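You operate a simulated robot arm through the tools that you are given. There is no shell and no other tool.

You are at the controls of a simulated robot arm. One attempt, no reset.

Task
Put things in order on the green tabletop. At the end: the yellow bar lemon stands on top of the white dinner plate; the silver fluted mould stands where the yellow bar lemon stood; the white small dish stands where the silver fluted mould stood; the socket pad stands on top of the orange board; whatever was shut is shut again. Leave all else as you found it, and nothing knocked over.

Only the result counts: the job must be done as asked and must still hold three seconds after the hand-in. Knocking over, shifting, dropping, spilling or breaking anything else fails it.

Robot
A 7-joint arm with a two-finger parallel gripper, fixed in place. Base frame: the origin is on the floor under the middle of its stand, x ahead of it, y to its left, z up; the work surface is at about z = 85. Units: cm, degrees, N and s.
With the tool pointing down near the work surface it reaches from about 24 to 68 cm from the base axis. Its first joint turns from -66.0 to 66.0 degrees. Payload 2.4 kg.
The tool frame sits at the grasp point between the pads (the TCP): z along the fingers, y along the line on which they close. The tips reach 3 cm beyond it. Largest opening 9.4 cm; finger width 2.8, thickness 1; the body of the gripper, 5 by 9.6 cm, starts 5.5 cm behind the TCP.
Orientation is that of the tool frame in the base frame, as [roll, pitch, yaw] about the fixed x, y, z axes, in that order (R = Rz(yaw) Ry(pitch) Rx(roll)). With the fingers straight down and closing along the base's y, the tool's x points along the base's -x, its y along +y and its z along -z.

Tools
- The arm moves only by the tool send_rows. Its argument "deltas" is text: rows parted by semicolons, each of 6 numbers parted by spaces: the shift along the base's x, y, z in units of 300 mm (1.0 is 300 mm), then the turn, a rotation vector about the base's x, y, z in units of 45 degrees (1.0 is 45 degrees). In form: x y z ax ay az; .... A call has 1 to 20 rows; each row is the pose to reach, as a shift and turn from the pose commanded when the call began. "fingers" is the finger opening in cm, from 0 to 9.4, set as the call begins (left out, the last holds). A call with a number of a shift or a turn outside -1 to 1 is refused whole. A row lasts 0.2 s, in which the tool goes at most 5 cm and 8.6 degrees; a call with a longer step from one row to the next is refused whole, and so is a gripper value outside its range. A pose out of reach is approached as far as the arm can. The call stops where the force on the tool passes 40 N (or 10 N more than at its start, if that is more) or the arm is blocked; 0.2 s more then pass. The fingers move at their own pace (about 15.3 cm/s each) and stop on an object; they squeeze with about 30 N. The grip force told is the motor's: it shows also when the fingers shut on nothing. Time passes only in rows, and 0.2 s behind the last, so rows that repeat a pose let the fingers close. It gives the time, the measured TCP pose, the force on the tool (base axes), the opening and the grip force at its end, in the units of the frame above (readings bear some noise), with the torque about the TCP (base axes, N m) and any sound that the robot's microphone picked up.
- Cameras (640 x 400 px; columns grow to the right, rows downward): "scene" is fixed at [4.01, 49.07, 142.71]; the picture's right is [-0.69, -0.73, 0.00], its down [-0.50, 0.47, -0.72] and it looks along [0.53, -0.50, -0.69] (base axes); focal length 283 px, centre (320, 200). "wrist" rides on the gripper at [7.6, 1.4, -10.2] in the tool frame; the picture's right is [-0.18, 0.98, 0.00], its down [-0.75, -0.14, -0.64] and it looks along [-0.63, -0.12, 0.77] (tool axes); focal length 243 px, centre (320, 200). There is no depth. A picture from a camera that has moved, and an enlarged one, comes with that camera's place and axes in the base frame and with its lens. The place of the scene camera against the robot may be out by one fixed shift of up to 1.2 cm in any direction.
- get_image(camera): a new picture of that camera. It takes no simulated time.
- close_up(camera, box): a new picture of the part [left, top, right, bottom] of that camera's present view, enlarged. It takes no simulated time.
- sign_off(): hands the job in; it is judged then, once.

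Places have to be worked out from the pictures, the camera data and where the tool is seen. Open the gripper and draw the arm clear of the work before you hand the job in, unless the task says otherwise.

The tools are called after "Emit:" by a JSON object that holds its "api" and its "payload". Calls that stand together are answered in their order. send_rows: Moves the arm, as the interface text tells. Its arguments: {"type":"object","properties":{"deltas":{"type":"string"},"fingers":{"type":"number"}},"required":["deltas"]} The other tools are called the same way: get_image (camera) takes a picture; close_up (camera, box) takes an enlarged picture of a part of a camera's view; sign_off () hands the job in.

At the start:

```text
clock: 0.0
tool_pos: [30.98, 13.74, 117.69]
tool_rot: [-179.9, 0.0, -180.0]
force: [0.0, 1.2, 0.5]
ft_torque: [-0.02, 0.0, 0.02]
opening: 9.4
grasp_force: 0.0
```

scene: 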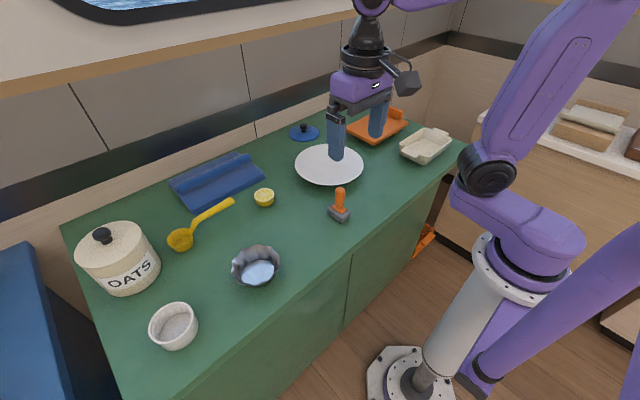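
wrist: 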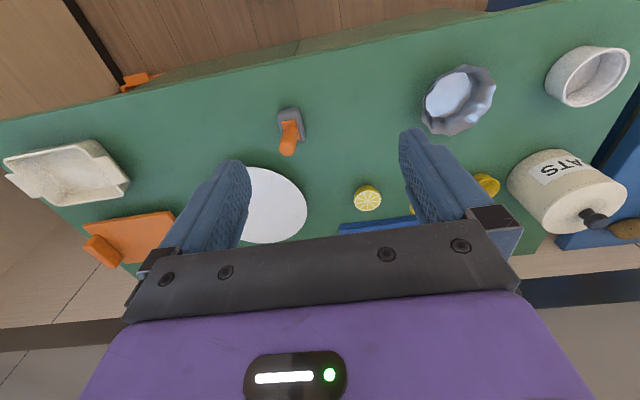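

I'll start by looking closely at the scene before moving anything.

Emit:
{"api": "close_up", "payload": {"camera": "scene", "box": [220, 90, 480, 252]}}

Emit:
{"api": "close_up", "payload": {"camera": "scene", "box": [60, 140, 320, 302]}}

Emit:
{"api": "close_up", "payload": {"camera": "scene", "box": [100, 220, 340, 370]}}

Emit:
{"api": "close_up", "payload": {"camera": "wrist", "box": [220, 60, 540, 260]}}

```text
2.46 times, centred on (350, 171) of scene
camera zoom: at [4.01, 49.07, 142.71], right [-0.69, -0.73, 0.0], down [-0.5, 0.47, -0.72], along [0.53, -0.5, -0.69], focal length 697 px, centre (246, 271)
```

zoom: 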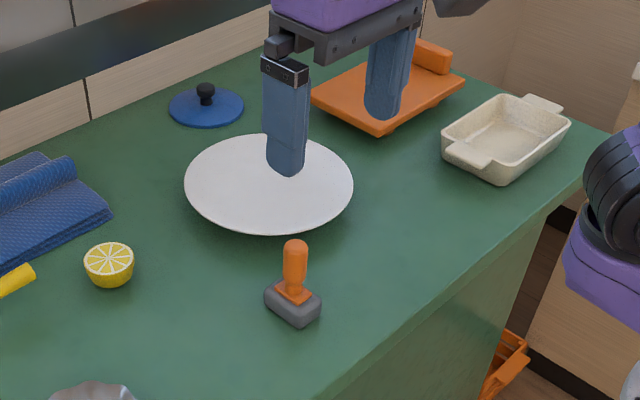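

```text
2.46 times, centred on (190, 221) of scene
camera zoom: at [4.01, 49.07, 142.71], right [-0.69, -0.73, 0.0], down [-0.5, 0.47, -0.72], along [0.53, -0.5, -0.69], focal length 697 px, centre (640, 148)
```

zoom: 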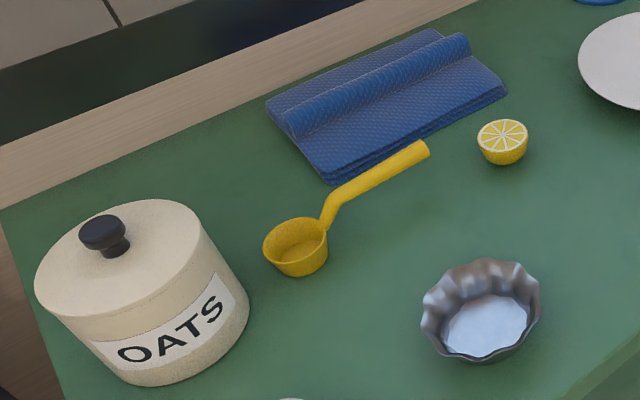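

```text
2.67 times, centred on (220, 295) of scene
camera zoom: at [4.01, 49.07, 142.71], right [-0.69, -0.73, 0.0], down [-0.5, 0.47, -0.72], along [0.53, -0.5, -0.69], focal length 756 px, centre (587, -53)
```

zoom: 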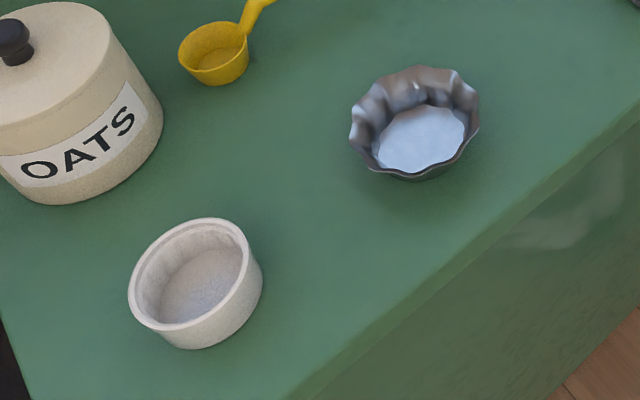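

```text
2.00 times, centred on (380, 160) of wrist
camera zoom: at [23.44, 15.22, 127.85], right [0.18, 0.98, 0.0], down [0.75, -0.14, 0.64], along [0.63, -0.12, -0.77], focal length 485 px, centre (200, 280)
```

zoom: 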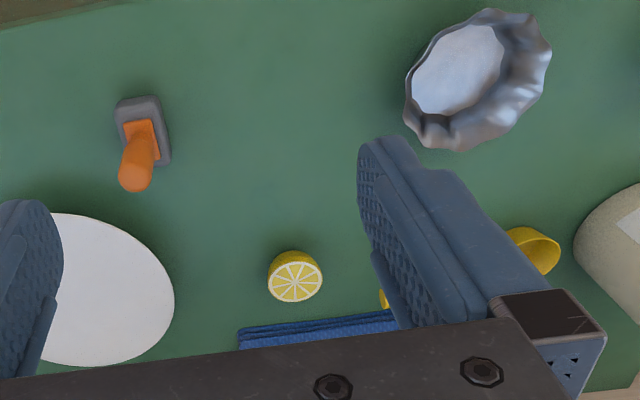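

The orange-handled grey pad looks like the "socket pad". I estimate the lemon near (58, 19), the mould near (41, 34), the dish near (40, 54) and the plate near (58, -6). I'll move the wrist camera above the mould and dish to check this, staying high.

Emit:
{"api": "send_rows", "payload": {"deltas": "-0.004 0.093 -0.053 0 0 0; -0.008 0.186 -0.106 0 0 0; -0.012 0.279 -0.159 0 0 0; -0.017 0.372 -0.212 0 0 0; -0.021 0.464 -0.265 0 0 0; -0.025 0.557 -0.317 0 0 0; -0.029 0.650 -0.370 0 0 0; -0.033 0.743 -0.423 0 0 0; -0.033 0.743 -0.423 0 0 0"}}

Emit:
{"api": "get_image", "payload": {"camera": "wrist"}}

Emit:
{"api": "get_image", "payload": {"camera": "scene"}}

```text
clock: 2.0
tool_pos: [30.23, 36.41, 104.86]
tool_rot: [179.9, 0.0, 180.0]
force: [-0.1, 0.1, 1.3]
ft_torque: [0.01, 0.01, 0.04]
opening: 9.38
grasp_force: 0.1
```

```text
taken
camera wrist: at [22.66, 37.78, 115.02], right [0.18, 0.98, 0.0], down [0.75, -0.14, 0.64], along [0.63, -0.12, -0.77], focal length 243 px, centre (320, 200)
```

wrist: 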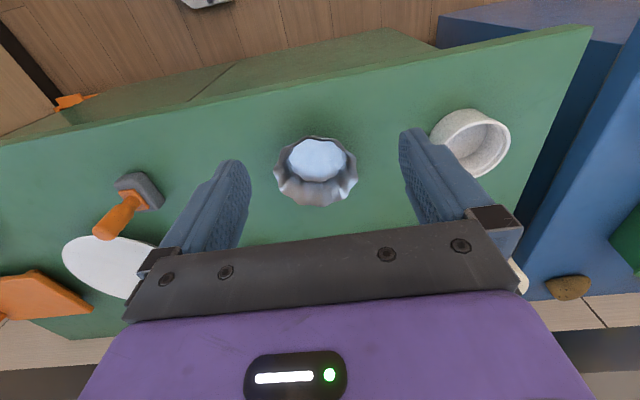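

```text
taken
```

scene: 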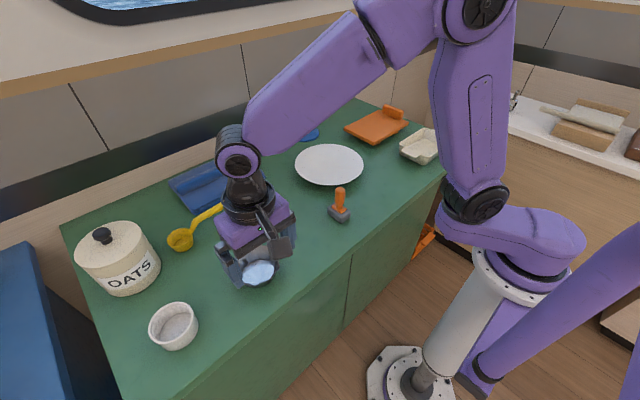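

The mould's rim centre works out at about (39.3, 34.1) with a rim near 10.8 cm wide, which is more than the gripper opens. I'll enlarge the mould and dish before deciding how to grip them.

Emit:
{"api": "close_up", "payload": {"camera": "wrist", "box": [256, 120, 384, 220]}}

Emit:
{"api": "close_up", "payload": {"camera": "wrist", "box": [400, 80, 540, 200]}}

Emit:
{"api": "close_up", "payload": {"camera": "wrist", "box": [50, 140, 210, 260]}}

Emit:
{"api": "close_up", "payload": {"camera": "scene", "box": [300, 90, 460, 230]}}

```text
4.00 times, centred on (320, 170) of wrist
camera zoom: at [22.66, 37.78, 115.02], right [0.18, 0.98, 0.0], down [0.75, -0.14, 0.64], along [0.63, -0.12, -0.77], focal length 970 px, centre (320, 320)
```

zoom: 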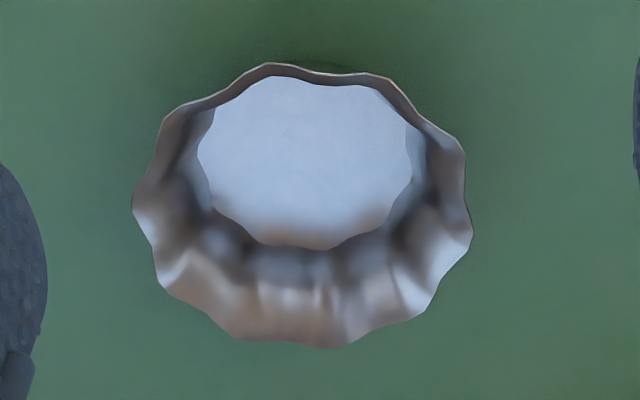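

```text
3.33 times, centred on (470, 140) of wrist
camera zoom: at [22.66, 37.78, 115.02], right [0.18, 0.98, 0.0], down [0.75, -0.14, 0.64], along [0.63, -0.12, -0.77], focal length 809 px, centre (-180, 400)
```

zoom: 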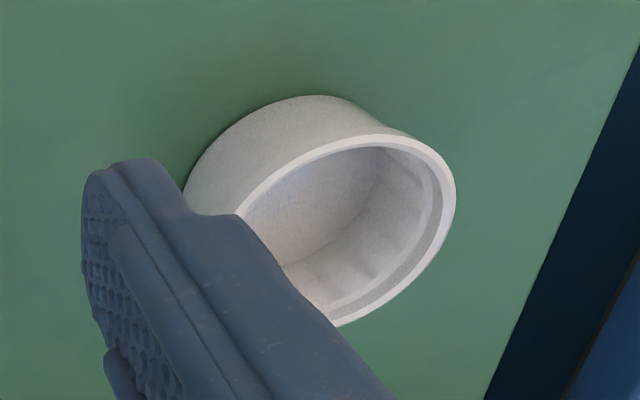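

```text
3.33 times, centred on (130, 200) of wrist
camera zoom: at [22.66, 37.78, 115.02], right [0.18, 0.98, 0.0], down [0.75, -0.14, 0.64], along [0.63, -0.12, -0.77], focal length 809 px, centre (953, 200)
```

zoom: 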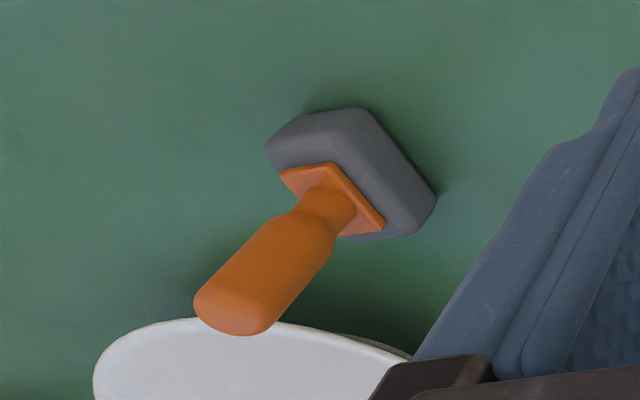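

```text
2.86 times, centred on (380, 160) of scene
camera zoom: at [4.01, 49.07, 142.71], right [-0.69, -0.73, 0.0], down [-0.5, 0.47, -0.72], along [0.53, -0.5, -0.69], focal length 810 px, centre (149, 314)
```

zoom: 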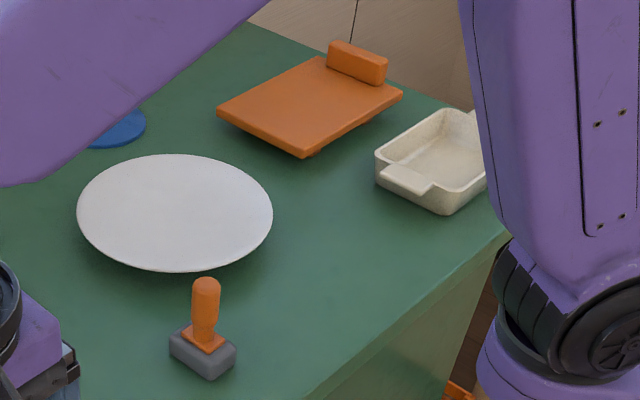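

The dish has a thick white wall and the pad carries an upright orange handle whose top is near z 94–95. Next I'll turn the tool about 45° in yaw and go look at the dish, keeping the tips above z 95.

Emit:
{"api": "send_rows", "payload": {"deltas": "0.0075 0.0475 -0.027 0 0 0.125; 0.015 0.095 -0.053 0 0 0.25; 0.0225 0.1425 -0.08 0 0 0.375; 0.03 0.19 -0.107 0 0 0.5; 0.0375 0.2375 -0.133 0 0 0.625; 0.045 0.285 -0.16 0 0 0.75; 0.0525 0.3325 -0.186 0 0 0.875; 0.06 0.38 -0.213 0 0 1.0; 0.06 0.38 -0.213 0 0 1.0"}}

Emit:
{"api": "get_image", "payload": {"camera": "wrist"}}

Emit:
{"api": "get_image", "payload": {"camera": "scene"}}

```text
clock: 4.0
tool_pos: [31.85, 47.37, 98.43]
tool_rot: [180.0, 0.1, -134.9]
force: [0.5, -0.3, 0.7]
ft_torque: [-0.01, -0.03, -0.03]
opening: 9.4
grasp_force: 0.0
```

```text
taken
camera wrist: at [25.47, 42.93, 108.71], right [-0.57, 0.82, 0.0], down [0.63, 0.43, 0.64], along [0.53, 0.36, -0.77], focal length 243 px, centre (320, 200)
```

wrist: 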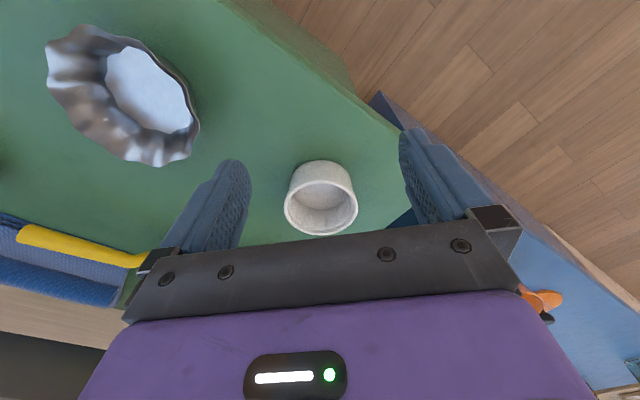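

```text
taken
```

scene: 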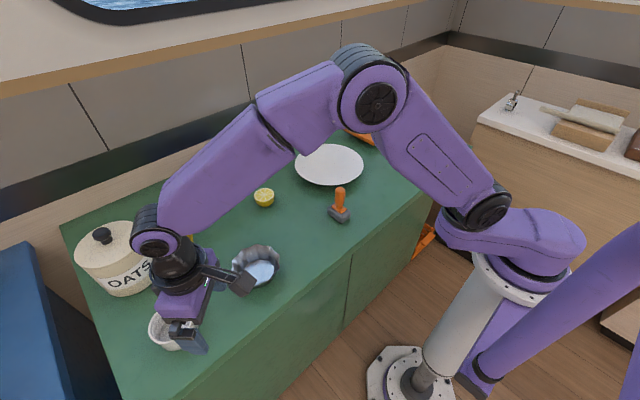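

Emit:
{"api": "close_up", "payload": {"camera": "wrist", "box": [270, 145, 370, 245]}}

Emit:
{"api": "close_up", "payload": {"camera": "wrist", "box": [30, 10, 230, 180]}}

```text
4.00 times, centred on (320, 195) of wrist
camera zoom: at [25.47, 42.93, 108.71], right [-0.57, 0.82, 0.0], down [0.63, 0.43, 0.64], along [0.53, 0.36, -0.77], focal length 970 px, centre (320, 220)
```

zoom: 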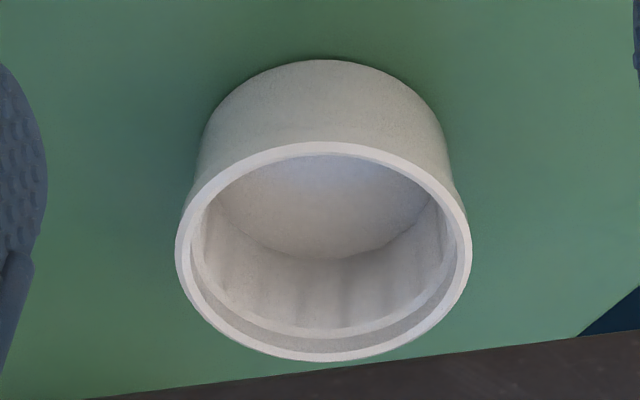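

```text
2.35 times, centred on (130, 95) of wrist
camera zoom: at [25.47, 42.93, 108.71], right [-0.57, 0.82, 0.0], down [0.63, 0.43, 0.64], along [0.53, 0.36, -0.77], focal length 571 px, centre (767, 447)
```

zoom: 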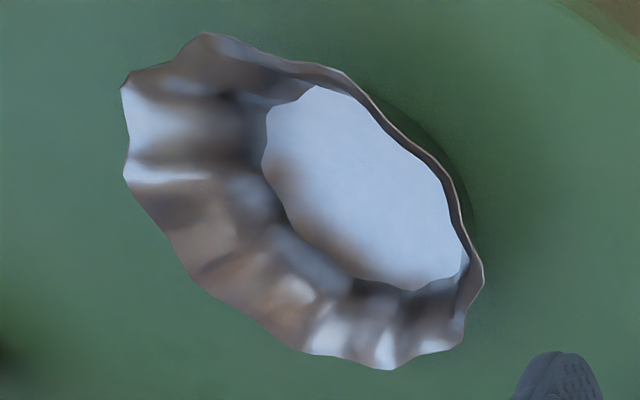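

The dish has a rim diameter of about 7.7 cm centred near (39.5, 52.6), so it can be gripped across. The mould is about 10.7 cm wide and centred near (39.9, 33.9), so it needs a rim pinch. Next I'll look at the lemon.

Emit:
{"api": "send_rows", "payload": {"deltas": "0.0523 -0.088 -0.002 0 0 -0.1; 0.1046 -0.176 -0.004 0 0 -0.2; 0.1569 -0.264 -0.006 0 0 -0.3; 0.2092 -0.352 -0.008 0 0 -0.4; 0.2615 -0.44 -0.01 0 0 -0.5; 0.3138 -0.528 -0.012 0 0 -0.6; 0.3661 -0.616 -0.014 0 0 -0.7; 0.4184 -0.704 -0.016 0 0 -0.8; 0.4707 -0.792 -0.018 0 0 -0.9; 0.523 -0.88 -0.02 0 0 -1.0; 0.523 -0.88 -0.02 0 0 -1.0"}}

Emit:
{"api": "get_image", "payload": {"camera": "wrist"}}

Emit:
{"api": "close_up", "payload": {"camera": "wrist", "box": [270, 145, 370, 245]}}

Emit:
{"api": "get_image", "payload": {"camera": "scene"}}

```text
clock: 6.4
tool_pos: [47.65, 20.88, 97.91]
tool_rot: [179.9, 0.0, 179.9]
force: [0.5, -0.9, -0.4]
ft_torque: [0.0, -0.02, 0.01]
opening: 9.4
grasp_force: 0.0
```

```text
taken
camera wrist: at [40.04, 22.28, 108.06], right [0.18, 0.98, 0.0], down [0.75, -0.14, 0.64], along [0.63, -0.12, -0.77], focal length 243 px, centre (320, 200)
```

wrist: 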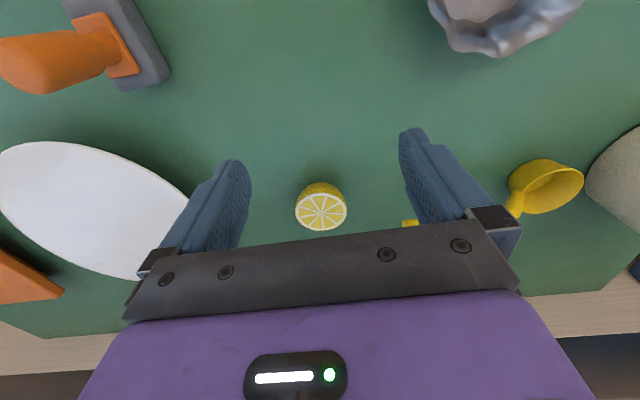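

```text
4.00 times, centred on (320, 195) of wrist
camera zoom: at [40.04, 22.28, 108.06], right [0.18, 0.98, 0.0], down [0.75, -0.14, 0.64], along [0.63, -0.12, -0.77], focal length 970 px, centre (320, 220)
```

zoom: 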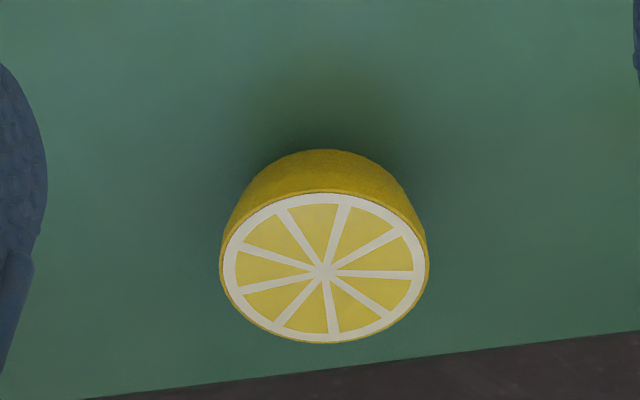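

```text
taken
```

scene: 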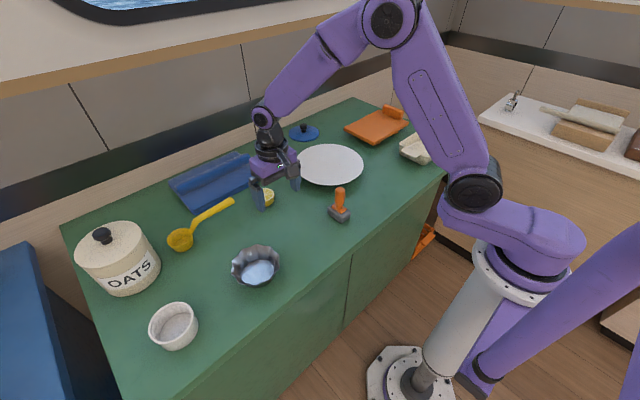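

The lemon's cut face is centred near (58.2, 19.0), about 5.8 cm across with its top near z 88. I'll move the open gripper directly above it and check alignment.

Emit:
{"api": "send_rows", "payload": {"deltas": "0.0893 -0.017 -0.017 0 0 0; 0.1785 -0.034 -0.033 0 0 0; 0.268 -0.051 -0.05 0 0 0; 0.357 -0.068 -0.067 0 0 0; 0.357 -0.068 -0.067 0 0 0", "fingers": 9.4}}

Emit:
{"api": "get_image", "payload": {"camera": "wrist"}}

Emit:
{"api": "get_image", "payload": {"camera": "scene"}}

```text
clock: 7.6
tool_pos: [58.33, 18.79, 95.92]
tool_rot: [180.0, 0.0, -180.0]
force: [0.5, -0.3, -0.4]
ft_torque: [0.01, 0.01, 0.01]
opening: 9.4
grasp_force: 0.1
```

```text
taken
camera wrist: at [50.68, 20.28, 105.99], right [0.18, 0.98, 0.0], down [0.75, -0.14, 0.64], along [0.63, -0.12, -0.77], focal length 243 px, centre (320, 200)
```

wrist: 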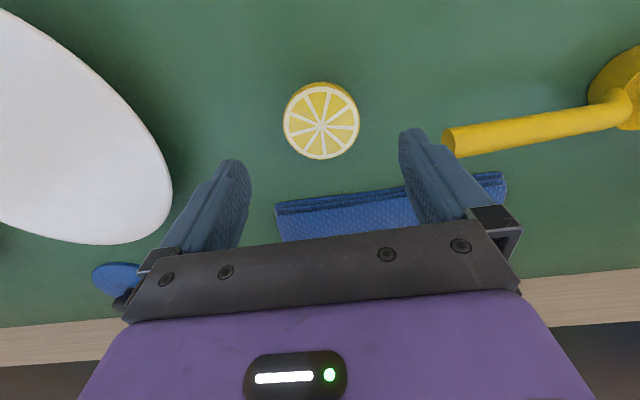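

```text
taken
```

scene: 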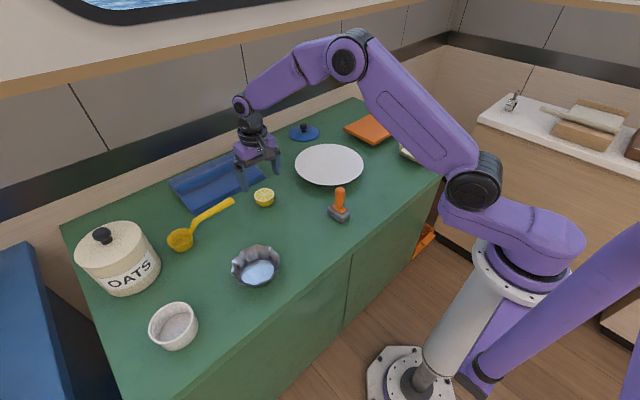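

The lemon is between the fingers, and the newest triangulation puts it near (57.6, 19.05). I'll correct x by about -0.6 cm and descend so the tips stop just above the table.

Emit:
{"api": "send_rows", "payload": {"deltas": "-0.01 0.001 -0.04 0 0 0; -0.02 0.002 -0.08 0 0 0; -0.02 0.002 -0.12 0 0 0; -0.02 0.002 -0.16 0 0 0; -0.02 0.002 -0.2 0 0 0; -0.02 0.002 -0.22 0 0 0; -0.02 0.002 -0.237 0 0 0; -0.02 0.002 -0.237 0 0 0", "fingers": 9.4}}

Emit:
{"api": "get_image", "payload": {"camera": "wrist"}}

Emit:
{"api": "close_up", "payload": {"camera": "scene", "box": [200, 140, 330, 230]}}

```text
clock: 9.4
tool_pos: [57.72, 19.04, 88.86]
tool_rot: [180.0, 0.0, 180.0]
force: [0.4, -0.4, 0.1]
ft_torque: [-0.02, -0.02, 0.0]
opening: 9.4
grasp_force: 0.1
```

```text
taken
camera wrist: at [50.11, 20.42, 99.03], right [0.18, 0.98, 0.0], down [0.75, -0.14, 0.64], along [0.63, -0.12, -0.77], focal length 243 px, centre (320, 200)
```

wrist: 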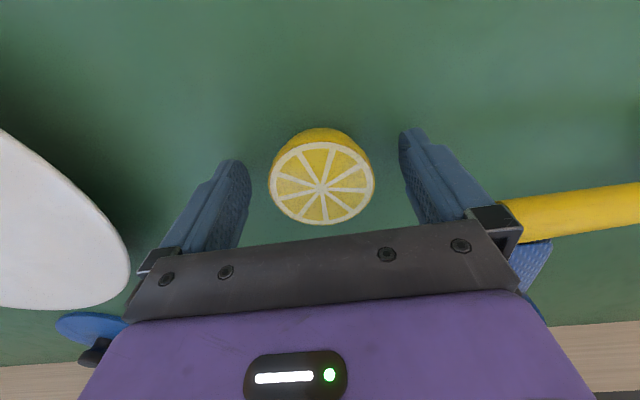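

```text
4.44 times, centred on (265, 185) of scene
camera zoom: at [4.01, 49.07, 142.71], right [-0.69, -0.73, 0.0], down [-0.5, 0.47, -0.72], along [0.53, -0.5, -0.69], focal length 1259 px, centre (564, 267)
```

zoom: 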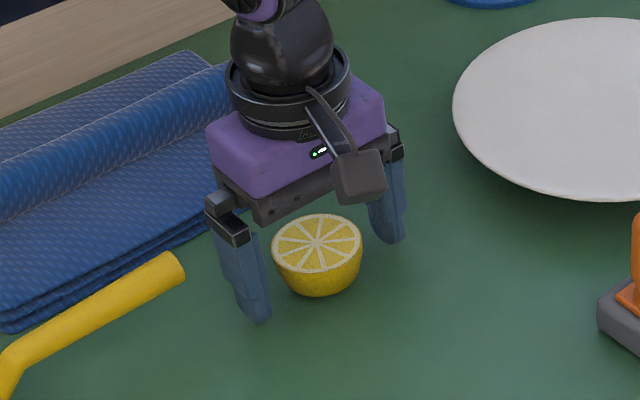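

The lemon sits centred between the fingers: its face projects to (321, 182) and the TCP to (320, 189). I'll close on it without moving.

Emit:
{"api": "send_rows", "payload": {"deltas": "0 0 0 0 0 0; 0 0 0 0 0 0; 0 0 0 0 0 0; 0 0 0 0 0 0", "fingers": 4.5}}

Emit:
{"api": "get_image", "payload": {"camera": "wrist"}}

```text
clock: 10.4
tool_pos: [57.78, 19.15, 88.9]
tool_rot: [179.9, 0.0, 180.0]
force: [0.1, -0.2, 0.6]
ft_torque: [-0.03, 0.04, -0.01]
opening: 5.63
grasp_force: 30.3
```

```text
taken
camera wrist: at [50.1, 20.42, 99.04], right [0.18, 0.98, 0.0], down [0.75, -0.14, 0.64], along [0.63, -0.12, -0.77], focal length 243 px, centre (320, 200)
```

wrist: 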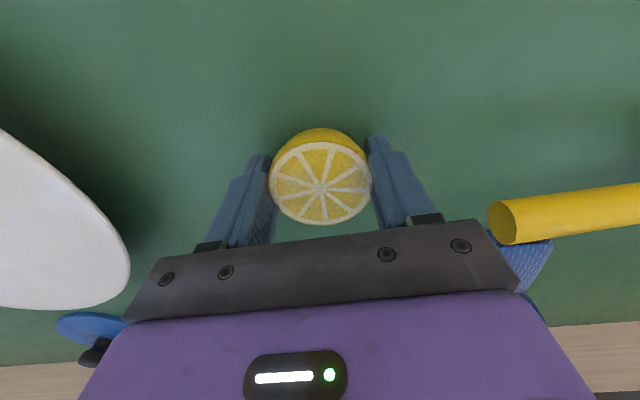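

The grip closed at 5.63 cm with 30 N, so the lemon is held. I'll lift it straight up.

Emit:
{"api": "send_rows", "payload": {"deltas": "0 0 0.02 0 0 0; 0 0 0.05 0 0 0; 0 0 0.1 0 0 0; 0 0 0.15 0 0 0; 0 0 0.2 0 0 0; 0 0 0.25 0 0 0; 0 0 0.3 0 0 0; 0 0 0.3 0 0 0"}}

Emit:
{"api": "get_image", "payload": {"camera": "wrist"}}

Emit:
{"api": "get_image", "payload": {"camera": "scene"}}

```text
clock: 12.2
tool_pos: [57.58, 18.95, 98.05]
tool_rot: [180.0, 0.0, -180.0]
force: [-0.4, -0.8, -0.4]
ft_torque: [0.01, -0.01, 0.01]
opening: 5.65
grasp_force: 30.2
```

```text
taken
camera wrist: at [49.97, 20.45, 108.19], right [0.18, 0.98, 0.0], down [0.75, -0.14, 0.64], along [0.63, -0.12, -0.77], focal length 243 px, centre (320, 200)
```

wrist: 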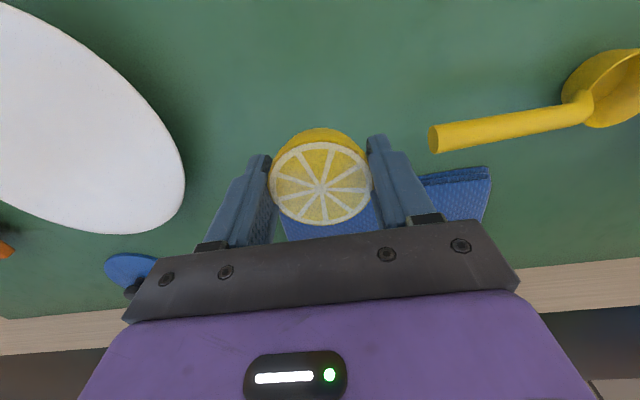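

```text
taken
```

scene: 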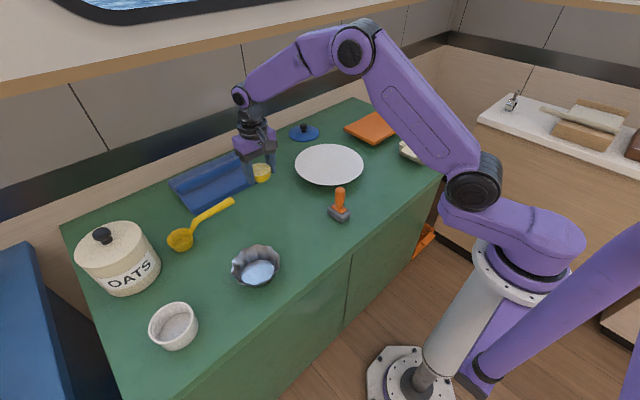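

The lemon is held firmly and clear of the table. I'll carry it at constant height to above the plate, near (57, -5.5).

Emit:
{"api": "send_rows", "payload": {"deltas": "-0.002 -0.1 0 0 0 0; -0.005 -0.2 0 0 0 0; -0.008 -0.3 0 0 0 0; -0.01 -0.4 0 0 0 0; -0.012 -0.5 0 0 0 0; -0.015 -0.6 0 0 0 0; -0.018 -0.7 0 0 0 0; -0.02 -0.818 0 0 0 0; -0.02 -0.818 0 0 0 0"}}

Emit:
{"api": "get_image", "payload": {"camera": "wrist"}}

Emit:
{"api": "get_image", "payload": {"camera": "scene"}}

Emit:
{"api": "close_up", "payload": {"camera": "scene", "box": [270, 90, 450, 230]}}

```text
clock: 14.2
tool_pos: [57.23, -5.44, 97.81]
tool_rot: [180.0, 0.0, -180.0]
force: [0.3, -0.4, -0.7]
ft_torque: [0.0, -0.02, -0.01]
opening: 5.65
grasp_force: 30.2
```

```text
taken
camera wrist: at [49.64, -4.0, 108.0], right [0.18, 0.98, 0.0], down [0.75, -0.14, 0.64], along [0.63, -0.12, -0.77], focal length 243 px, centre (320, 200)
```

wrist: 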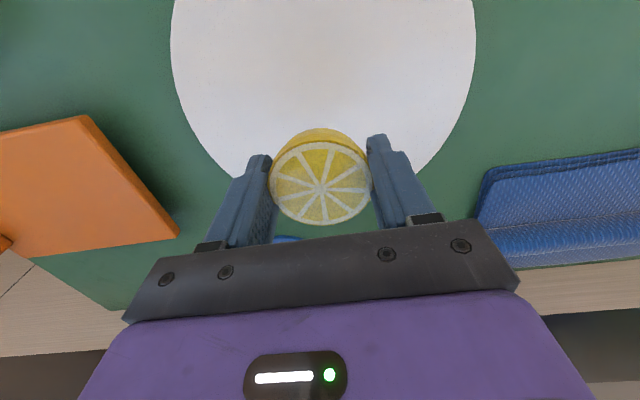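

```text
taken
```

scene: 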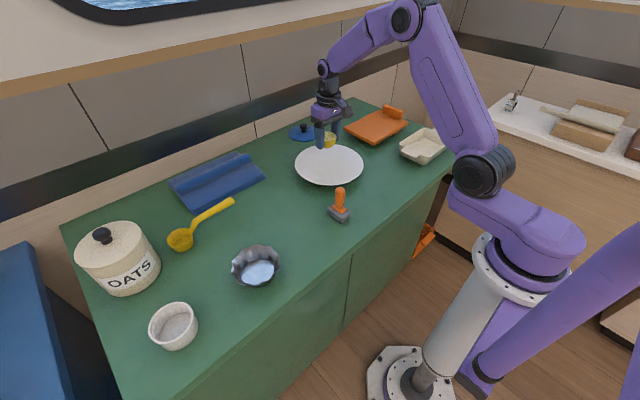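

```text
2.86 times, centred on (360, 160) of scene
camera zoom: at [4.01, 49.07, 142.71], right [-0.69, -0.73, 0.0], down [-0.5, 0.47, -0.72], along [0.53, -0.5, -0.69], focal length 810 px, centre (206, 314)
```

zoom: 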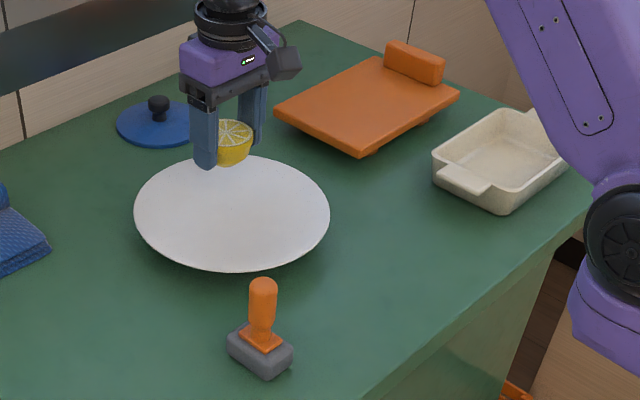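

Fitting the plate's rim in the wrist view puts its centre near (56.2, -5.0). I'll shift the lemon over that and come down to about 2 cm above the expected contact.

Emit:
{"api": "send_rows", "payload": {"deltas": "-0.015 0.008 -0.04 0 0 0; -0.03 0.017 -0.09 0 0 0; -0.03 0.017 -0.14 0 0 0; -0.03 0.017 -0.19 0 0 0; -0.03 0.017 -0.22 0 0 0; -0.03 0.017 -0.23 0 0 0; -0.03 0.017 -0.23 0 0 0"}}

Emit:
{"api": "close_up", "payload": {"camera": "scene", "box": [280, 120, 380, 200]}}

Emit:
{"api": "get_image", "payload": {"camera": "wrist"}}

```text
clock: 15.6
tool_pos: [56.41, -5.02, 91.63]
tool_rot: [-179.9, 0.5, 179.9]
force: [-3.3, 0.9, 6.9]
ft_torque: [0.22, 0.21, 0.13]
opening: 5.61
grasp_force: 29.8
stopped in row 6: the force on the tool passed its limit at 49 N (the readings are from after the stop); the commanded pose is now the measured one
```

```text
5.00 times, centred on (330, 160) of scene
camera zoom: at [3.99, 49.07, 142.71], right [-0.69, -0.73, 0.0], down [-0.5, 0.47, -0.72], along [0.53, -0.5, -0.69], focal length 1417 px, centre (270, 400)
```

zoom: 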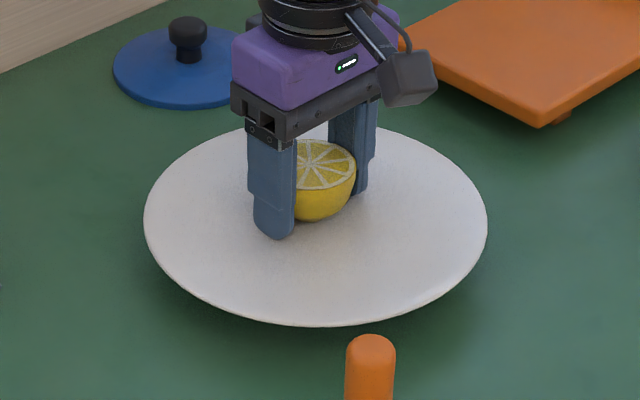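

```text
taken
camera wrist: at [48.7, -3.59, 101.72], right [0.18, 0.98, 0.0], down [0.75, -0.14, 0.65], along [0.64, -0.12, -0.76], focal length 243 px, centre (320, 200)
```

wrist: 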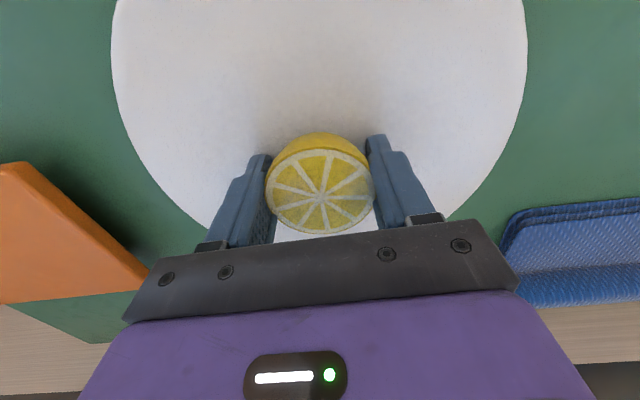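

The lemon touched the plate sooner than expected: the plate surface is near z 87.5, and contact happened at TCP z 91.6. I'll ease up by 0.1 cm to relieve the load and re-read the forces.

Emit:
{"api": "send_rows", "payload": {"deltas": "0 0 0.003 0 0 0; 0 0 0.003 0 0 0"}}

Emit:
{"api": "close_up", "payload": {"camera": "wrist", "box": [240, 110, 400, 250]}}

```text
clock: 16.1
tool_pos: [56.41, -5.0, 91.62]
tool_rot: [-179.9, 0.7, 180.0]
force: [-1.0, 1.3, 2.3]
ft_torque: [0.13, 0.06, 0.01]
opening: 5.6
grasp_force: 30.2
```

```text
2.86 times, centred on (320, 180) of wrist
camera zoom: at [48.75, -3.61, 101.72], right [0.18, 0.98, 0.0], down [0.75, -0.14, 0.65], along [0.64, -0.12, -0.76], focal length 693 px, centre (320, 257)
```

zoom: 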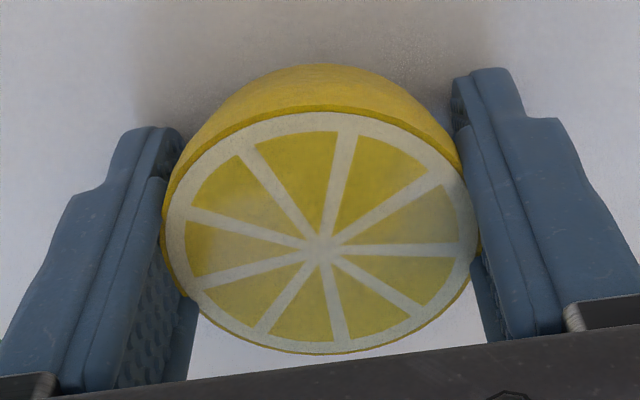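

The load is down to about 2 N with the lemon resting on the plate, and it slid up slightly in the grip. I'll open just a little to let it settle.

Emit:
{"api": "send_rows", "payload": {"deltas": "0 0 0 0 0 0; 0 0 0 0 0 0; 0 0 0 0 0 0", "fingers": 6.8}}

Emit:
{"api": "get_image", "payload": {"camera": "wrist"}}

Emit:
{"api": "close_up", "payload": {"camera": "scene", "box": [280, 120, 380, 200]}}

```text
clock: 16.9
tool_pos: [56.28, -5.0, 91.67]
tool_rot: [-180.0, 0.7, 180.0]
force: [0.8, 0.1, 1.2]
ft_torque: [0.02, 0.05, -0.02]
opening: 6.77
grasp_force: 0.1
```

```text
taken
camera wrist: at [48.74, -3.62, 101.73], right [0.18, 0.98, 0.0], down [0.75, -0.14, 0.65], along [0.64, -0.12, -0.76], focal length 243 px, centre (320, 200)
```

wrist: 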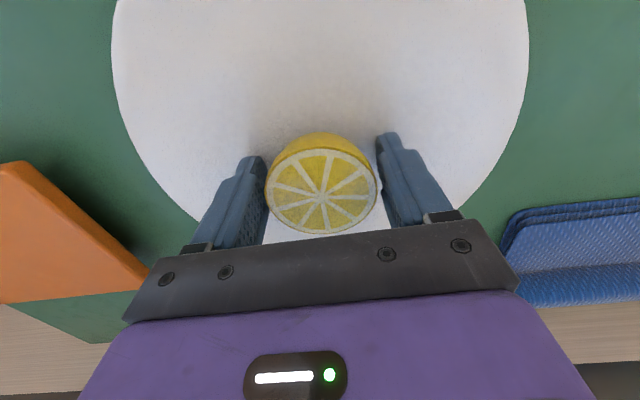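

```text
5.00 times, centred on (330, 160) of scene
camera zoom: at [4.01, 49.07, 142.71], right [-0.69, -0.73, 0.0], down [-0.5, 0.47, -0.72], along [0.53, -0.5, -0.69], focal length 1417 px, centre (270, 400)
```

zoom: 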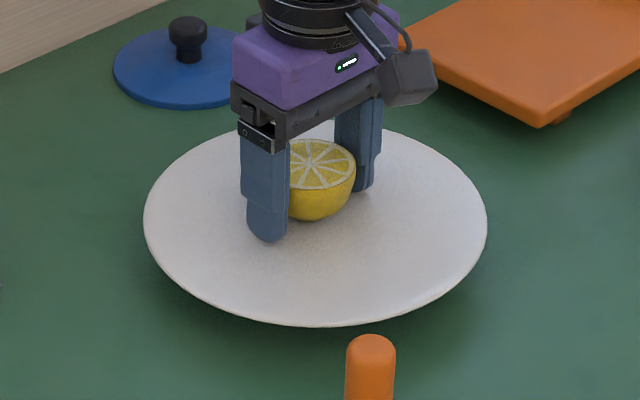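

The lemon stands upright on the plate. I'll open wider so neither finger brushes it, then lift straight up.

Emit:
{"api": "send_rows", "payload": {"deltas": "0 0 0 0 0 0; 0 0 0 0 0 0; 0 0 0.01 0 0 0; 0 0 0.03 0 0 0; 0 0 0.06 0 0 0; 0 0 0.12 0 0.005 0; 0 0 0.18 0 0.01 0; 0 0 0.24 0 0.016 0; 0 0 0.24 0 0.016 0", "fingers": 8.6}}

Emit:
{"api": "get_image", "payload": {"camera": "wrist"}}

Emit:
{"api": "close_up", "payload": {"camera": "scene", "box": [270, 90, 450, 230]}}

```text
clock: 18.9
tool_pos: [56.05, -5.17, 99.08]
tool_rot: [-179.9, -0.1, -180.0]
force: [0.6, -0.1, -0.2]
ft_torque: [0.03, 0.01, 0.0]
opening: 8.6
grasp_force: 0.1
```

```text
taken
camera wrist: at [48.61, -3.65, 109.19], right [0.18, 0.98, 0.0], down [0.75, -0.14, 0.64], along [0.63, -0.12, -0.77], focal length 243 px, centre (320, 200)
```

wrist: 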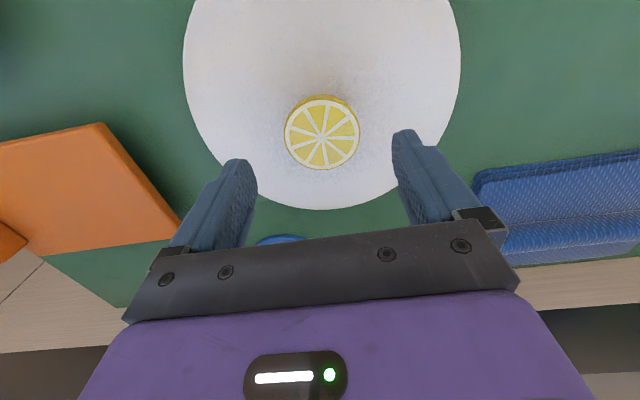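

```text
2.86 times, centred on (360, 160) of scene
camera zoom: at [4.01, 49.07, 142.71], right [-0.69, -0.73, 0.0], down [-0.5, 0.47, -0.72], along [0.53, -0.5, -0.69], focal length 810 px, centre (206, 314)
```

zoom: 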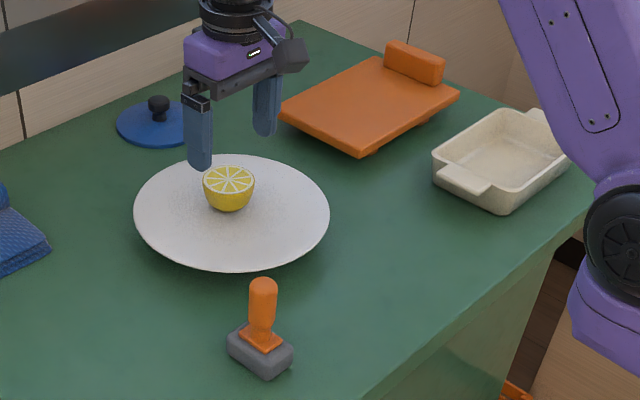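

The lemon stands on the plate and the plate looks unmoved. Next is the mould, which I plan to pinch at its -y side wall with the tool tilted about 20° to match the slope. First I'll travel over at a safe height.

Emit:
{"api": "send_rows", "payload": {"deltas": "-0.045 0.1 0.002 0 0 0; -0.09 0.2 0.004 0 0 0; -0.136 0.3 0.006 0 0 0; -0.181 0.4 0.008 0 0 0; -0.226 0.5 0.01 0 0 0; -0.271 0.6 0.012 0 0 0; -0.317 0.7 0.014 0 0 0; -0.362 0.8 0.015 0 0 0; -0.407 0.9 0.017 0 0 0; -0.407 0.9 0.017 0 0 0", "fingers": 3.2}}

Emit:
{"api": "get_image", "payload": {"camera": "wrist"}}

```text
clock: 21.1
tool_pos: [44.26, 21.71, 99.48]
tool_rot: [-179.9, -0.2, -180.0]
force: [-0.4, -0.3, 0.5]
ft_torque: [-0.05, -0.02, 0.0]
opening: 3.2
grasp_force: 0.0
```

```text
taken
camera wrist: at [36.68, 23.31, 109.6], right [0.18, 0.98, 0.0], down [0.75, -0.14, 0.64], along [0.63, -0.12, -0.77], focal length 243 px, centre (320, 200)
```

wrist: 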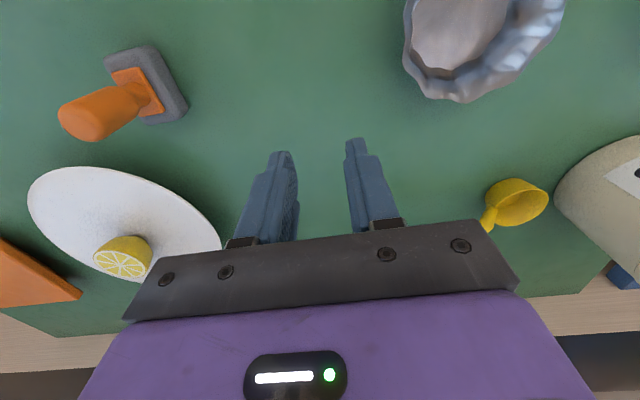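

The path was clear, and I can see the pad, the plate with the lemon, and the mould. I'll move to a pre-grasp pose on the mould's -y side, tilted 20°, and look again.

Emit:
{"api": "send_rows", "payload": {"deltas": "-0.025 0.026 -0.025 0.074 0 0; -0.049 0.052 -0.05 0.148 0 0; -0.073 0.078 -0.075 0.222 0 0; -0.097 0.104 -0.1 0.296 0 0; -0.122 0.13 -0.125 0.37 0 0; -0.146 0.156 -0.15 0.444 -0.004 0; -0.146 0.156 -0.15 0.444 -0.004 0", "fingers": 3.2}}

Emit:
{"api": "get_image", "payload": {"camera": "wrist"}}

Emit:
{"api": "close_up", "payload": {"camera": "scene", "box": [190, 200, 320, 300]}}

```text
clock: 22.8
tool_pos: [40.01, 26.62, 94.89]
tool_rot: [160.1, 0.1, 180.0]
force: [-0.2, -0.4, 0.1]
ft_torque: [-0.01, 0.03, 0.0]
opening: 3.22
grasp_force: 0.0
```

```text
taken
camera wrist: at [32.41, 24.46, 104.88], right [0.18, 0.92, 0.34], down [0.75, -0.35, 0.56], along [0.63, 0.15, -0.76], focal length 243 px, centre (320, 200)
```

wrist: 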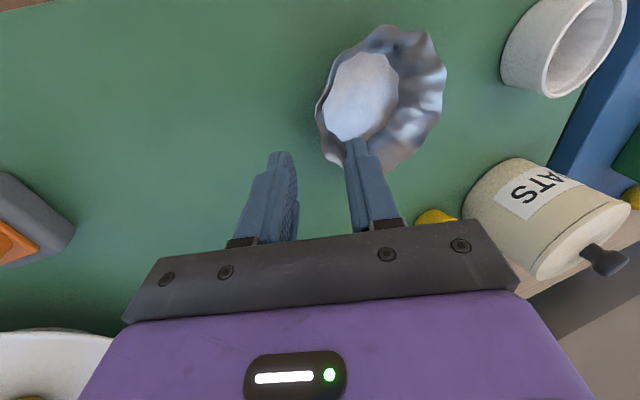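

```text
4.00 times, centred on (255, 250) of scene
camera zoom: at [4.01, 49.07, 142.71], right [-0.69, -0.73, 0.0], down [-0.5, 0.47, -0.72], along [0.53, -0.5, -0.69], focal length 1133 px, centre (580, 0)
```

zoom: 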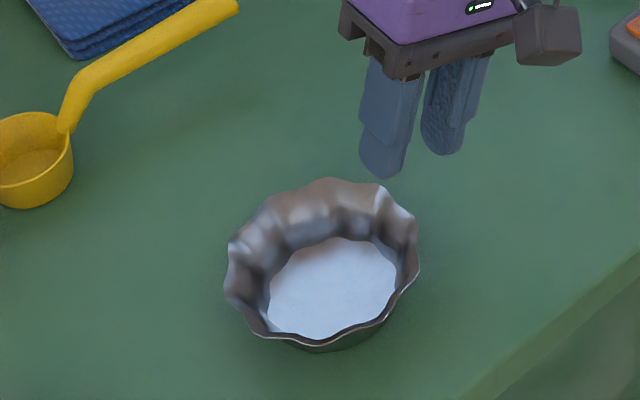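

Emit:
{"api": "close_up", "payload": {"camera": "wrist", "box": [270, 10, 470, 180]}}

```text
2.35 times, centred on (370, 95) of wrist
camera zoom: at [32.41, 24.46, 104.88], right [0.18, 0.92, 0.34], down [0.75, -0.35, 0.56], along [0.63, 0.15, -0.76], focal length 571 px, centre (202, 447)
```

zoom: 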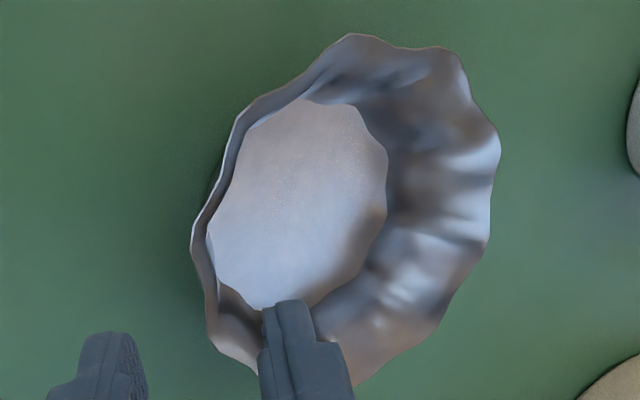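

The fit of the mould's rim gives a centre of about (39.9, 34.1), which will be the dish's destination. I'll descend along the tool axis with one finger inside and one outside the -y wall.

Emit:
{"api": "send_rows", "payload": {"deltas": "0 0.012 -0.031 0 0 0; -0.001 0.024 -0.062 0 0 0; -0.001 0.036 -0.094 0 0 0; -0.002 0.047 -0.125 0 0 0; -0.002 0.056 -0.148 0 0 0; -0.003 0.064 -0.168 0 0 0; -0.003 0.071 -0.187 0 0 0; -0.003 0.071 -0.187 0 0 0", "fingers": 3.2}}

Emit:
{"api": "get_image", "payload": {"camera": "wrist"}}

Emit:
{"api": "close_up", "payload": {"camera": "scene", "box": [190, 200, 320, 300]}}

```text
clock: 24.6
tool_pos: [39.87, 28.72, 89.26]
tool_rot: [160.1, 0.1, 180.0]
force: [-0.4, 0.0, 0.5]
ft_torque: [-0.01, 0.02, 0.0]
opening: 3.18
grasp_force: 0.1
```

```text
taken
camera wrist: at [32.19, 26.73, 99.25], right [0.18, 0.92, 0.34], down [0.75, -0.35, 0.56], along [0.63, 0.15, -0.76], focal length 243 px, centre (320, 200)
```

wrist: 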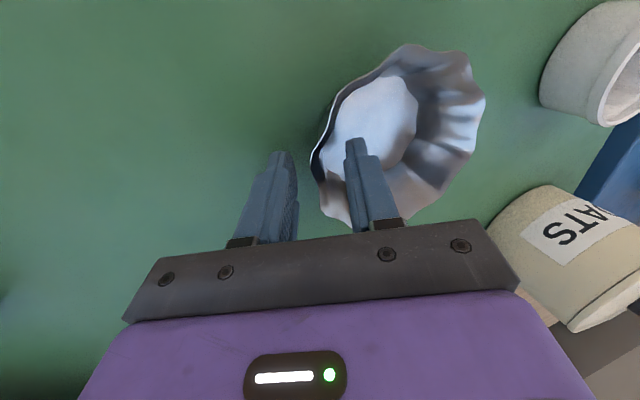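

```text
4.00 times, centred on (255, 250) of scene
camera zoom: at [4.01, 49.07, 142.71], right [-0.69, -0.73, 0.0], down [-0.5, 0.47, -0.72], along [0.53, -0.5, -0.69], focal length 1133 px, centre (580, 0)
```

zoom: 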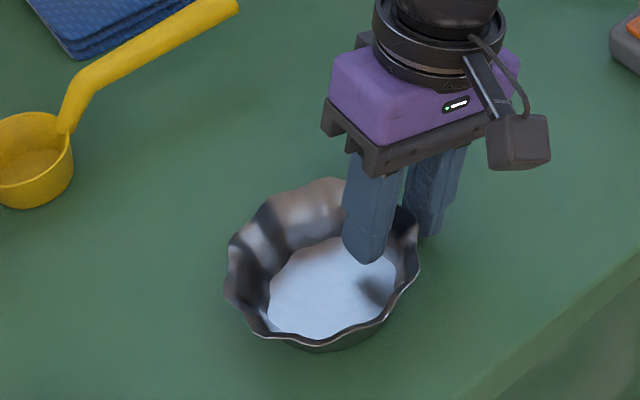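

One finger is inside the mould and one outside, with no contact force. I'll close on the wall.

Emit:
{"api": "send_rows", "payload": {"deltas": "0 0 0 0 0 0; 0 0 0 0 0 0; 0 0 0 0 0 0; 0 0 0 0 0 0", "fingers": 0}}

Emit:
{"api": "get_image", "payload": {"camera": "wrist"}}

Emit:
{"api": "close_up", "payload": {"camera": "scene", "box": [190, 200, 320, 300]}}

```text
clock: 25.6
tool_pos: [39.94, 28.85, 89.31]
tool_rot: [160.0, 0.1, 180.0]
force: [0.2, 2.3, 7.8]
ft_torque: [0.64, 0.21, -0.09]
opening: 0.86
grasp_force: 30.1
```

```text
taken
camera wrist: at [32.2, 26.75, 99.3], right [0.18, 0.92, 0.34], down [0.75, -0.35, 0.56], along [0.63, 0.15, -0.76], focal length 243 px, centre (320, 200)
```

wrist: 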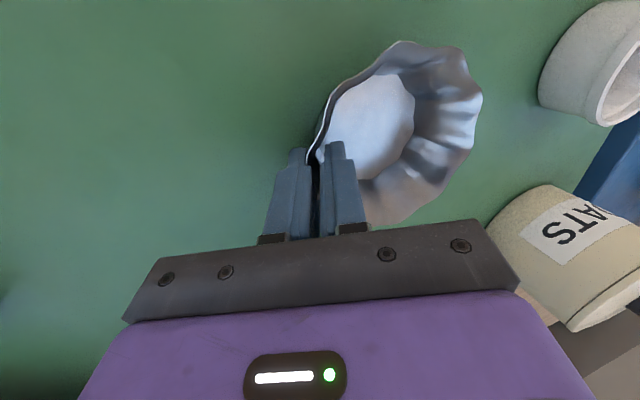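

```text
4.00 times, centred on (255, 250) of scene
camera zoom: at [4.0, 49.07, 142.71], right [-0.69, -0.73, 0.0], down [-0.5, 0.47, -0.72], along [0.53, -0.5, -0.69], focal length 1133 px, centre (580, 0)
```

zoom: 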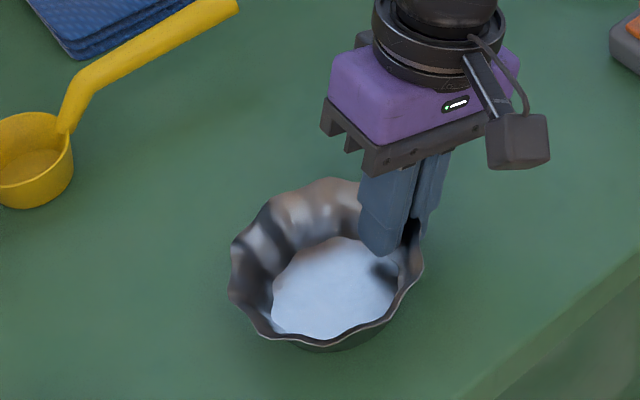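

The wall is gripped at 30 N with a small reaction torque. I'll lift slowly about 1.5 cm and check the mould's attitude.

Emit:
{"api": "send_rows", "payload": {"deltas": "0 0 0.008 0 0 0; 0 0 0.017 0 0 0; 0 0 0.027 0 0 0; 0 0 0.038 0 0 0; 0 0 0.05 0 0 0; 0 0 0.05 0 0 0"}}

Emit:
{"api": "get_image", "payload": {"camera": "wrist"}}

Emit:
{"api": "close_up", "payload": {"camera": "scene", "box": [190, 200, 320, 300]}}

```text
clock: 26.9
tool_pos: [39.65, 28.79, 90.86]
tool_rot: [160.1, 0.1, 180.0]
force: [-0.3, -0.1, -1.1]
ft_torque: [-0.04, 0.02, -0.03]
opening: 0.85
grasp_force: 29.9
```

```text
taken
camera wrist: at [32.08, 26.71, 100.83], right [0.18, 0.92, 0.34], down [0.75, -0.35, 0.56], along [0.63, 0.15, -0.76], focal length 243 px, centre (320, 200)
```

wrist: 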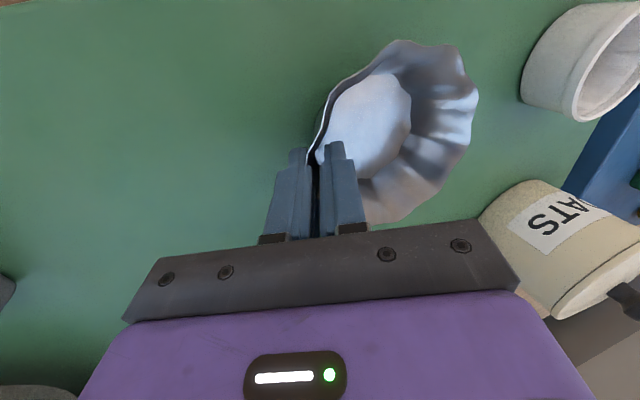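

```text
4.00 times, centred on (255, 250) of scene
camera zoom: at [4.01, 49.07, 142.71], right [-0.69, -0.73, 0.0], down [-0.5, 0.47, -0.72], along [0.53, -0.5, -0.69], focal length 1133 px, centre (580, 0)
```

zoom: 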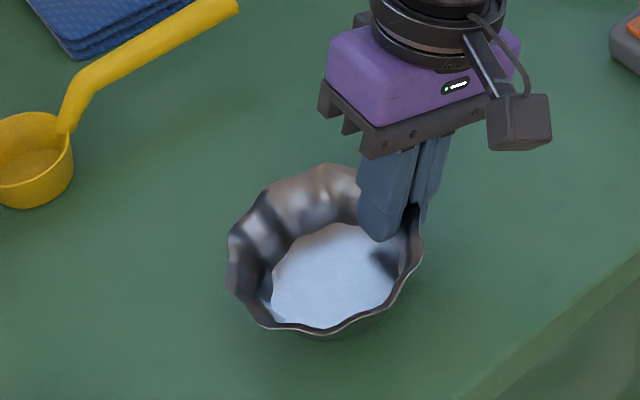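

The mould lifts cleanly and its +y side sags only about 4–5°. I'll raise it more, level it by tilting a few degrees extra, and carry it to above the lemon's old place, aiming for TCP (57.75, 13.95).

Emit:
{"api": "send_rows", "payload": {"deltas": "0 0 0.05 0 0 0; 0 0 0.1 0.02 0 0; 0 0 0.157 0.04 0 0; 0.06 -0.05 0.157 0.06 0 0; 0.12 -0.1 0.157 0.08 0 0; 0.18 -0.149 0.157 0.09 0 0; 0.241 -0.199 0.157 0.09 0 0; 0.301 -0.249 0.157 0.09 0 0; 0.361 -0.299 0.157 0.09 0 0; 0.421 -0.349 0.157 0.09 0 0; 0.482 -0.398 0.157 0.09 0 0; 0.542 -0.448 0.157 0.09 0 0; 0.602 -0.498 0.157 0.09 0 0; 0.602 -0.498 0.157 0.09 0 0; 0.602 -0.498 0.157 0.09 0 0"}}

Emit:
{"api": "get_image", "payload": {"camera": "wrist"}}

Emit:
{"api": "get_image", "payload": {"camera": "scene"}}

Emit:
{"api": "close_up", "payload": {"camera": "scene", "box": [190, 130, 320, 230]}}

```text
clock: 30.1
tool_pos: [57.84, 13.89, 95.4]
tool_rot: [156.0, 0.0, -180.0]
force: [-0.8, 0.2, -1.0]
ft_torque: [-0.06, 0.02, -0.01]
opening: 0.82
grasp_force: 30.1
```

```text
taken
camera wrist: at [50.22, 11.03, 105.22], right [0.18, 0.9, 0.4], down [0.75, -0.39, 0.53], along [0.63, 0.2, -0.75], focal length 243 px, centre (320, 200)
```

wrist: 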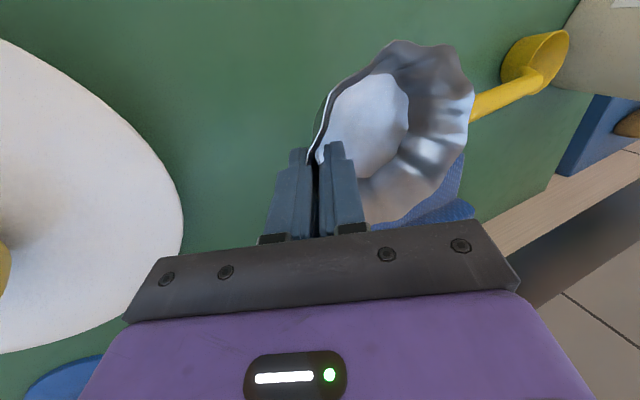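

```text
taken
```

scene: 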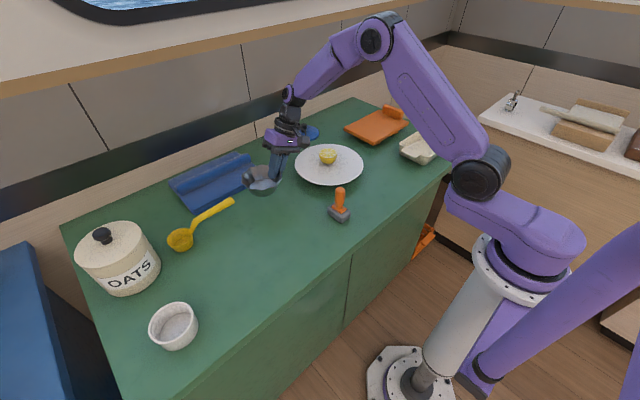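

```text
4.00 times, centred on (255, 180) of scene
camera zoom: at [4.01, 49.07, 142.71], right [-0.69, -0.73, 0.0], down [-0.5, 0.47, -0.72], along [0.53, -0.5, -0.69], focal length 1133 px, centre (580, 280)
```

zoom: 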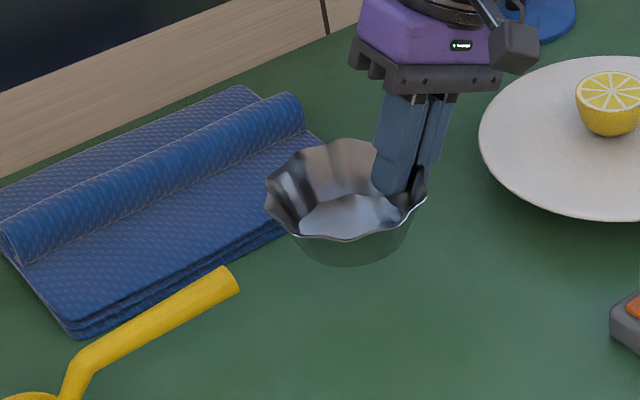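

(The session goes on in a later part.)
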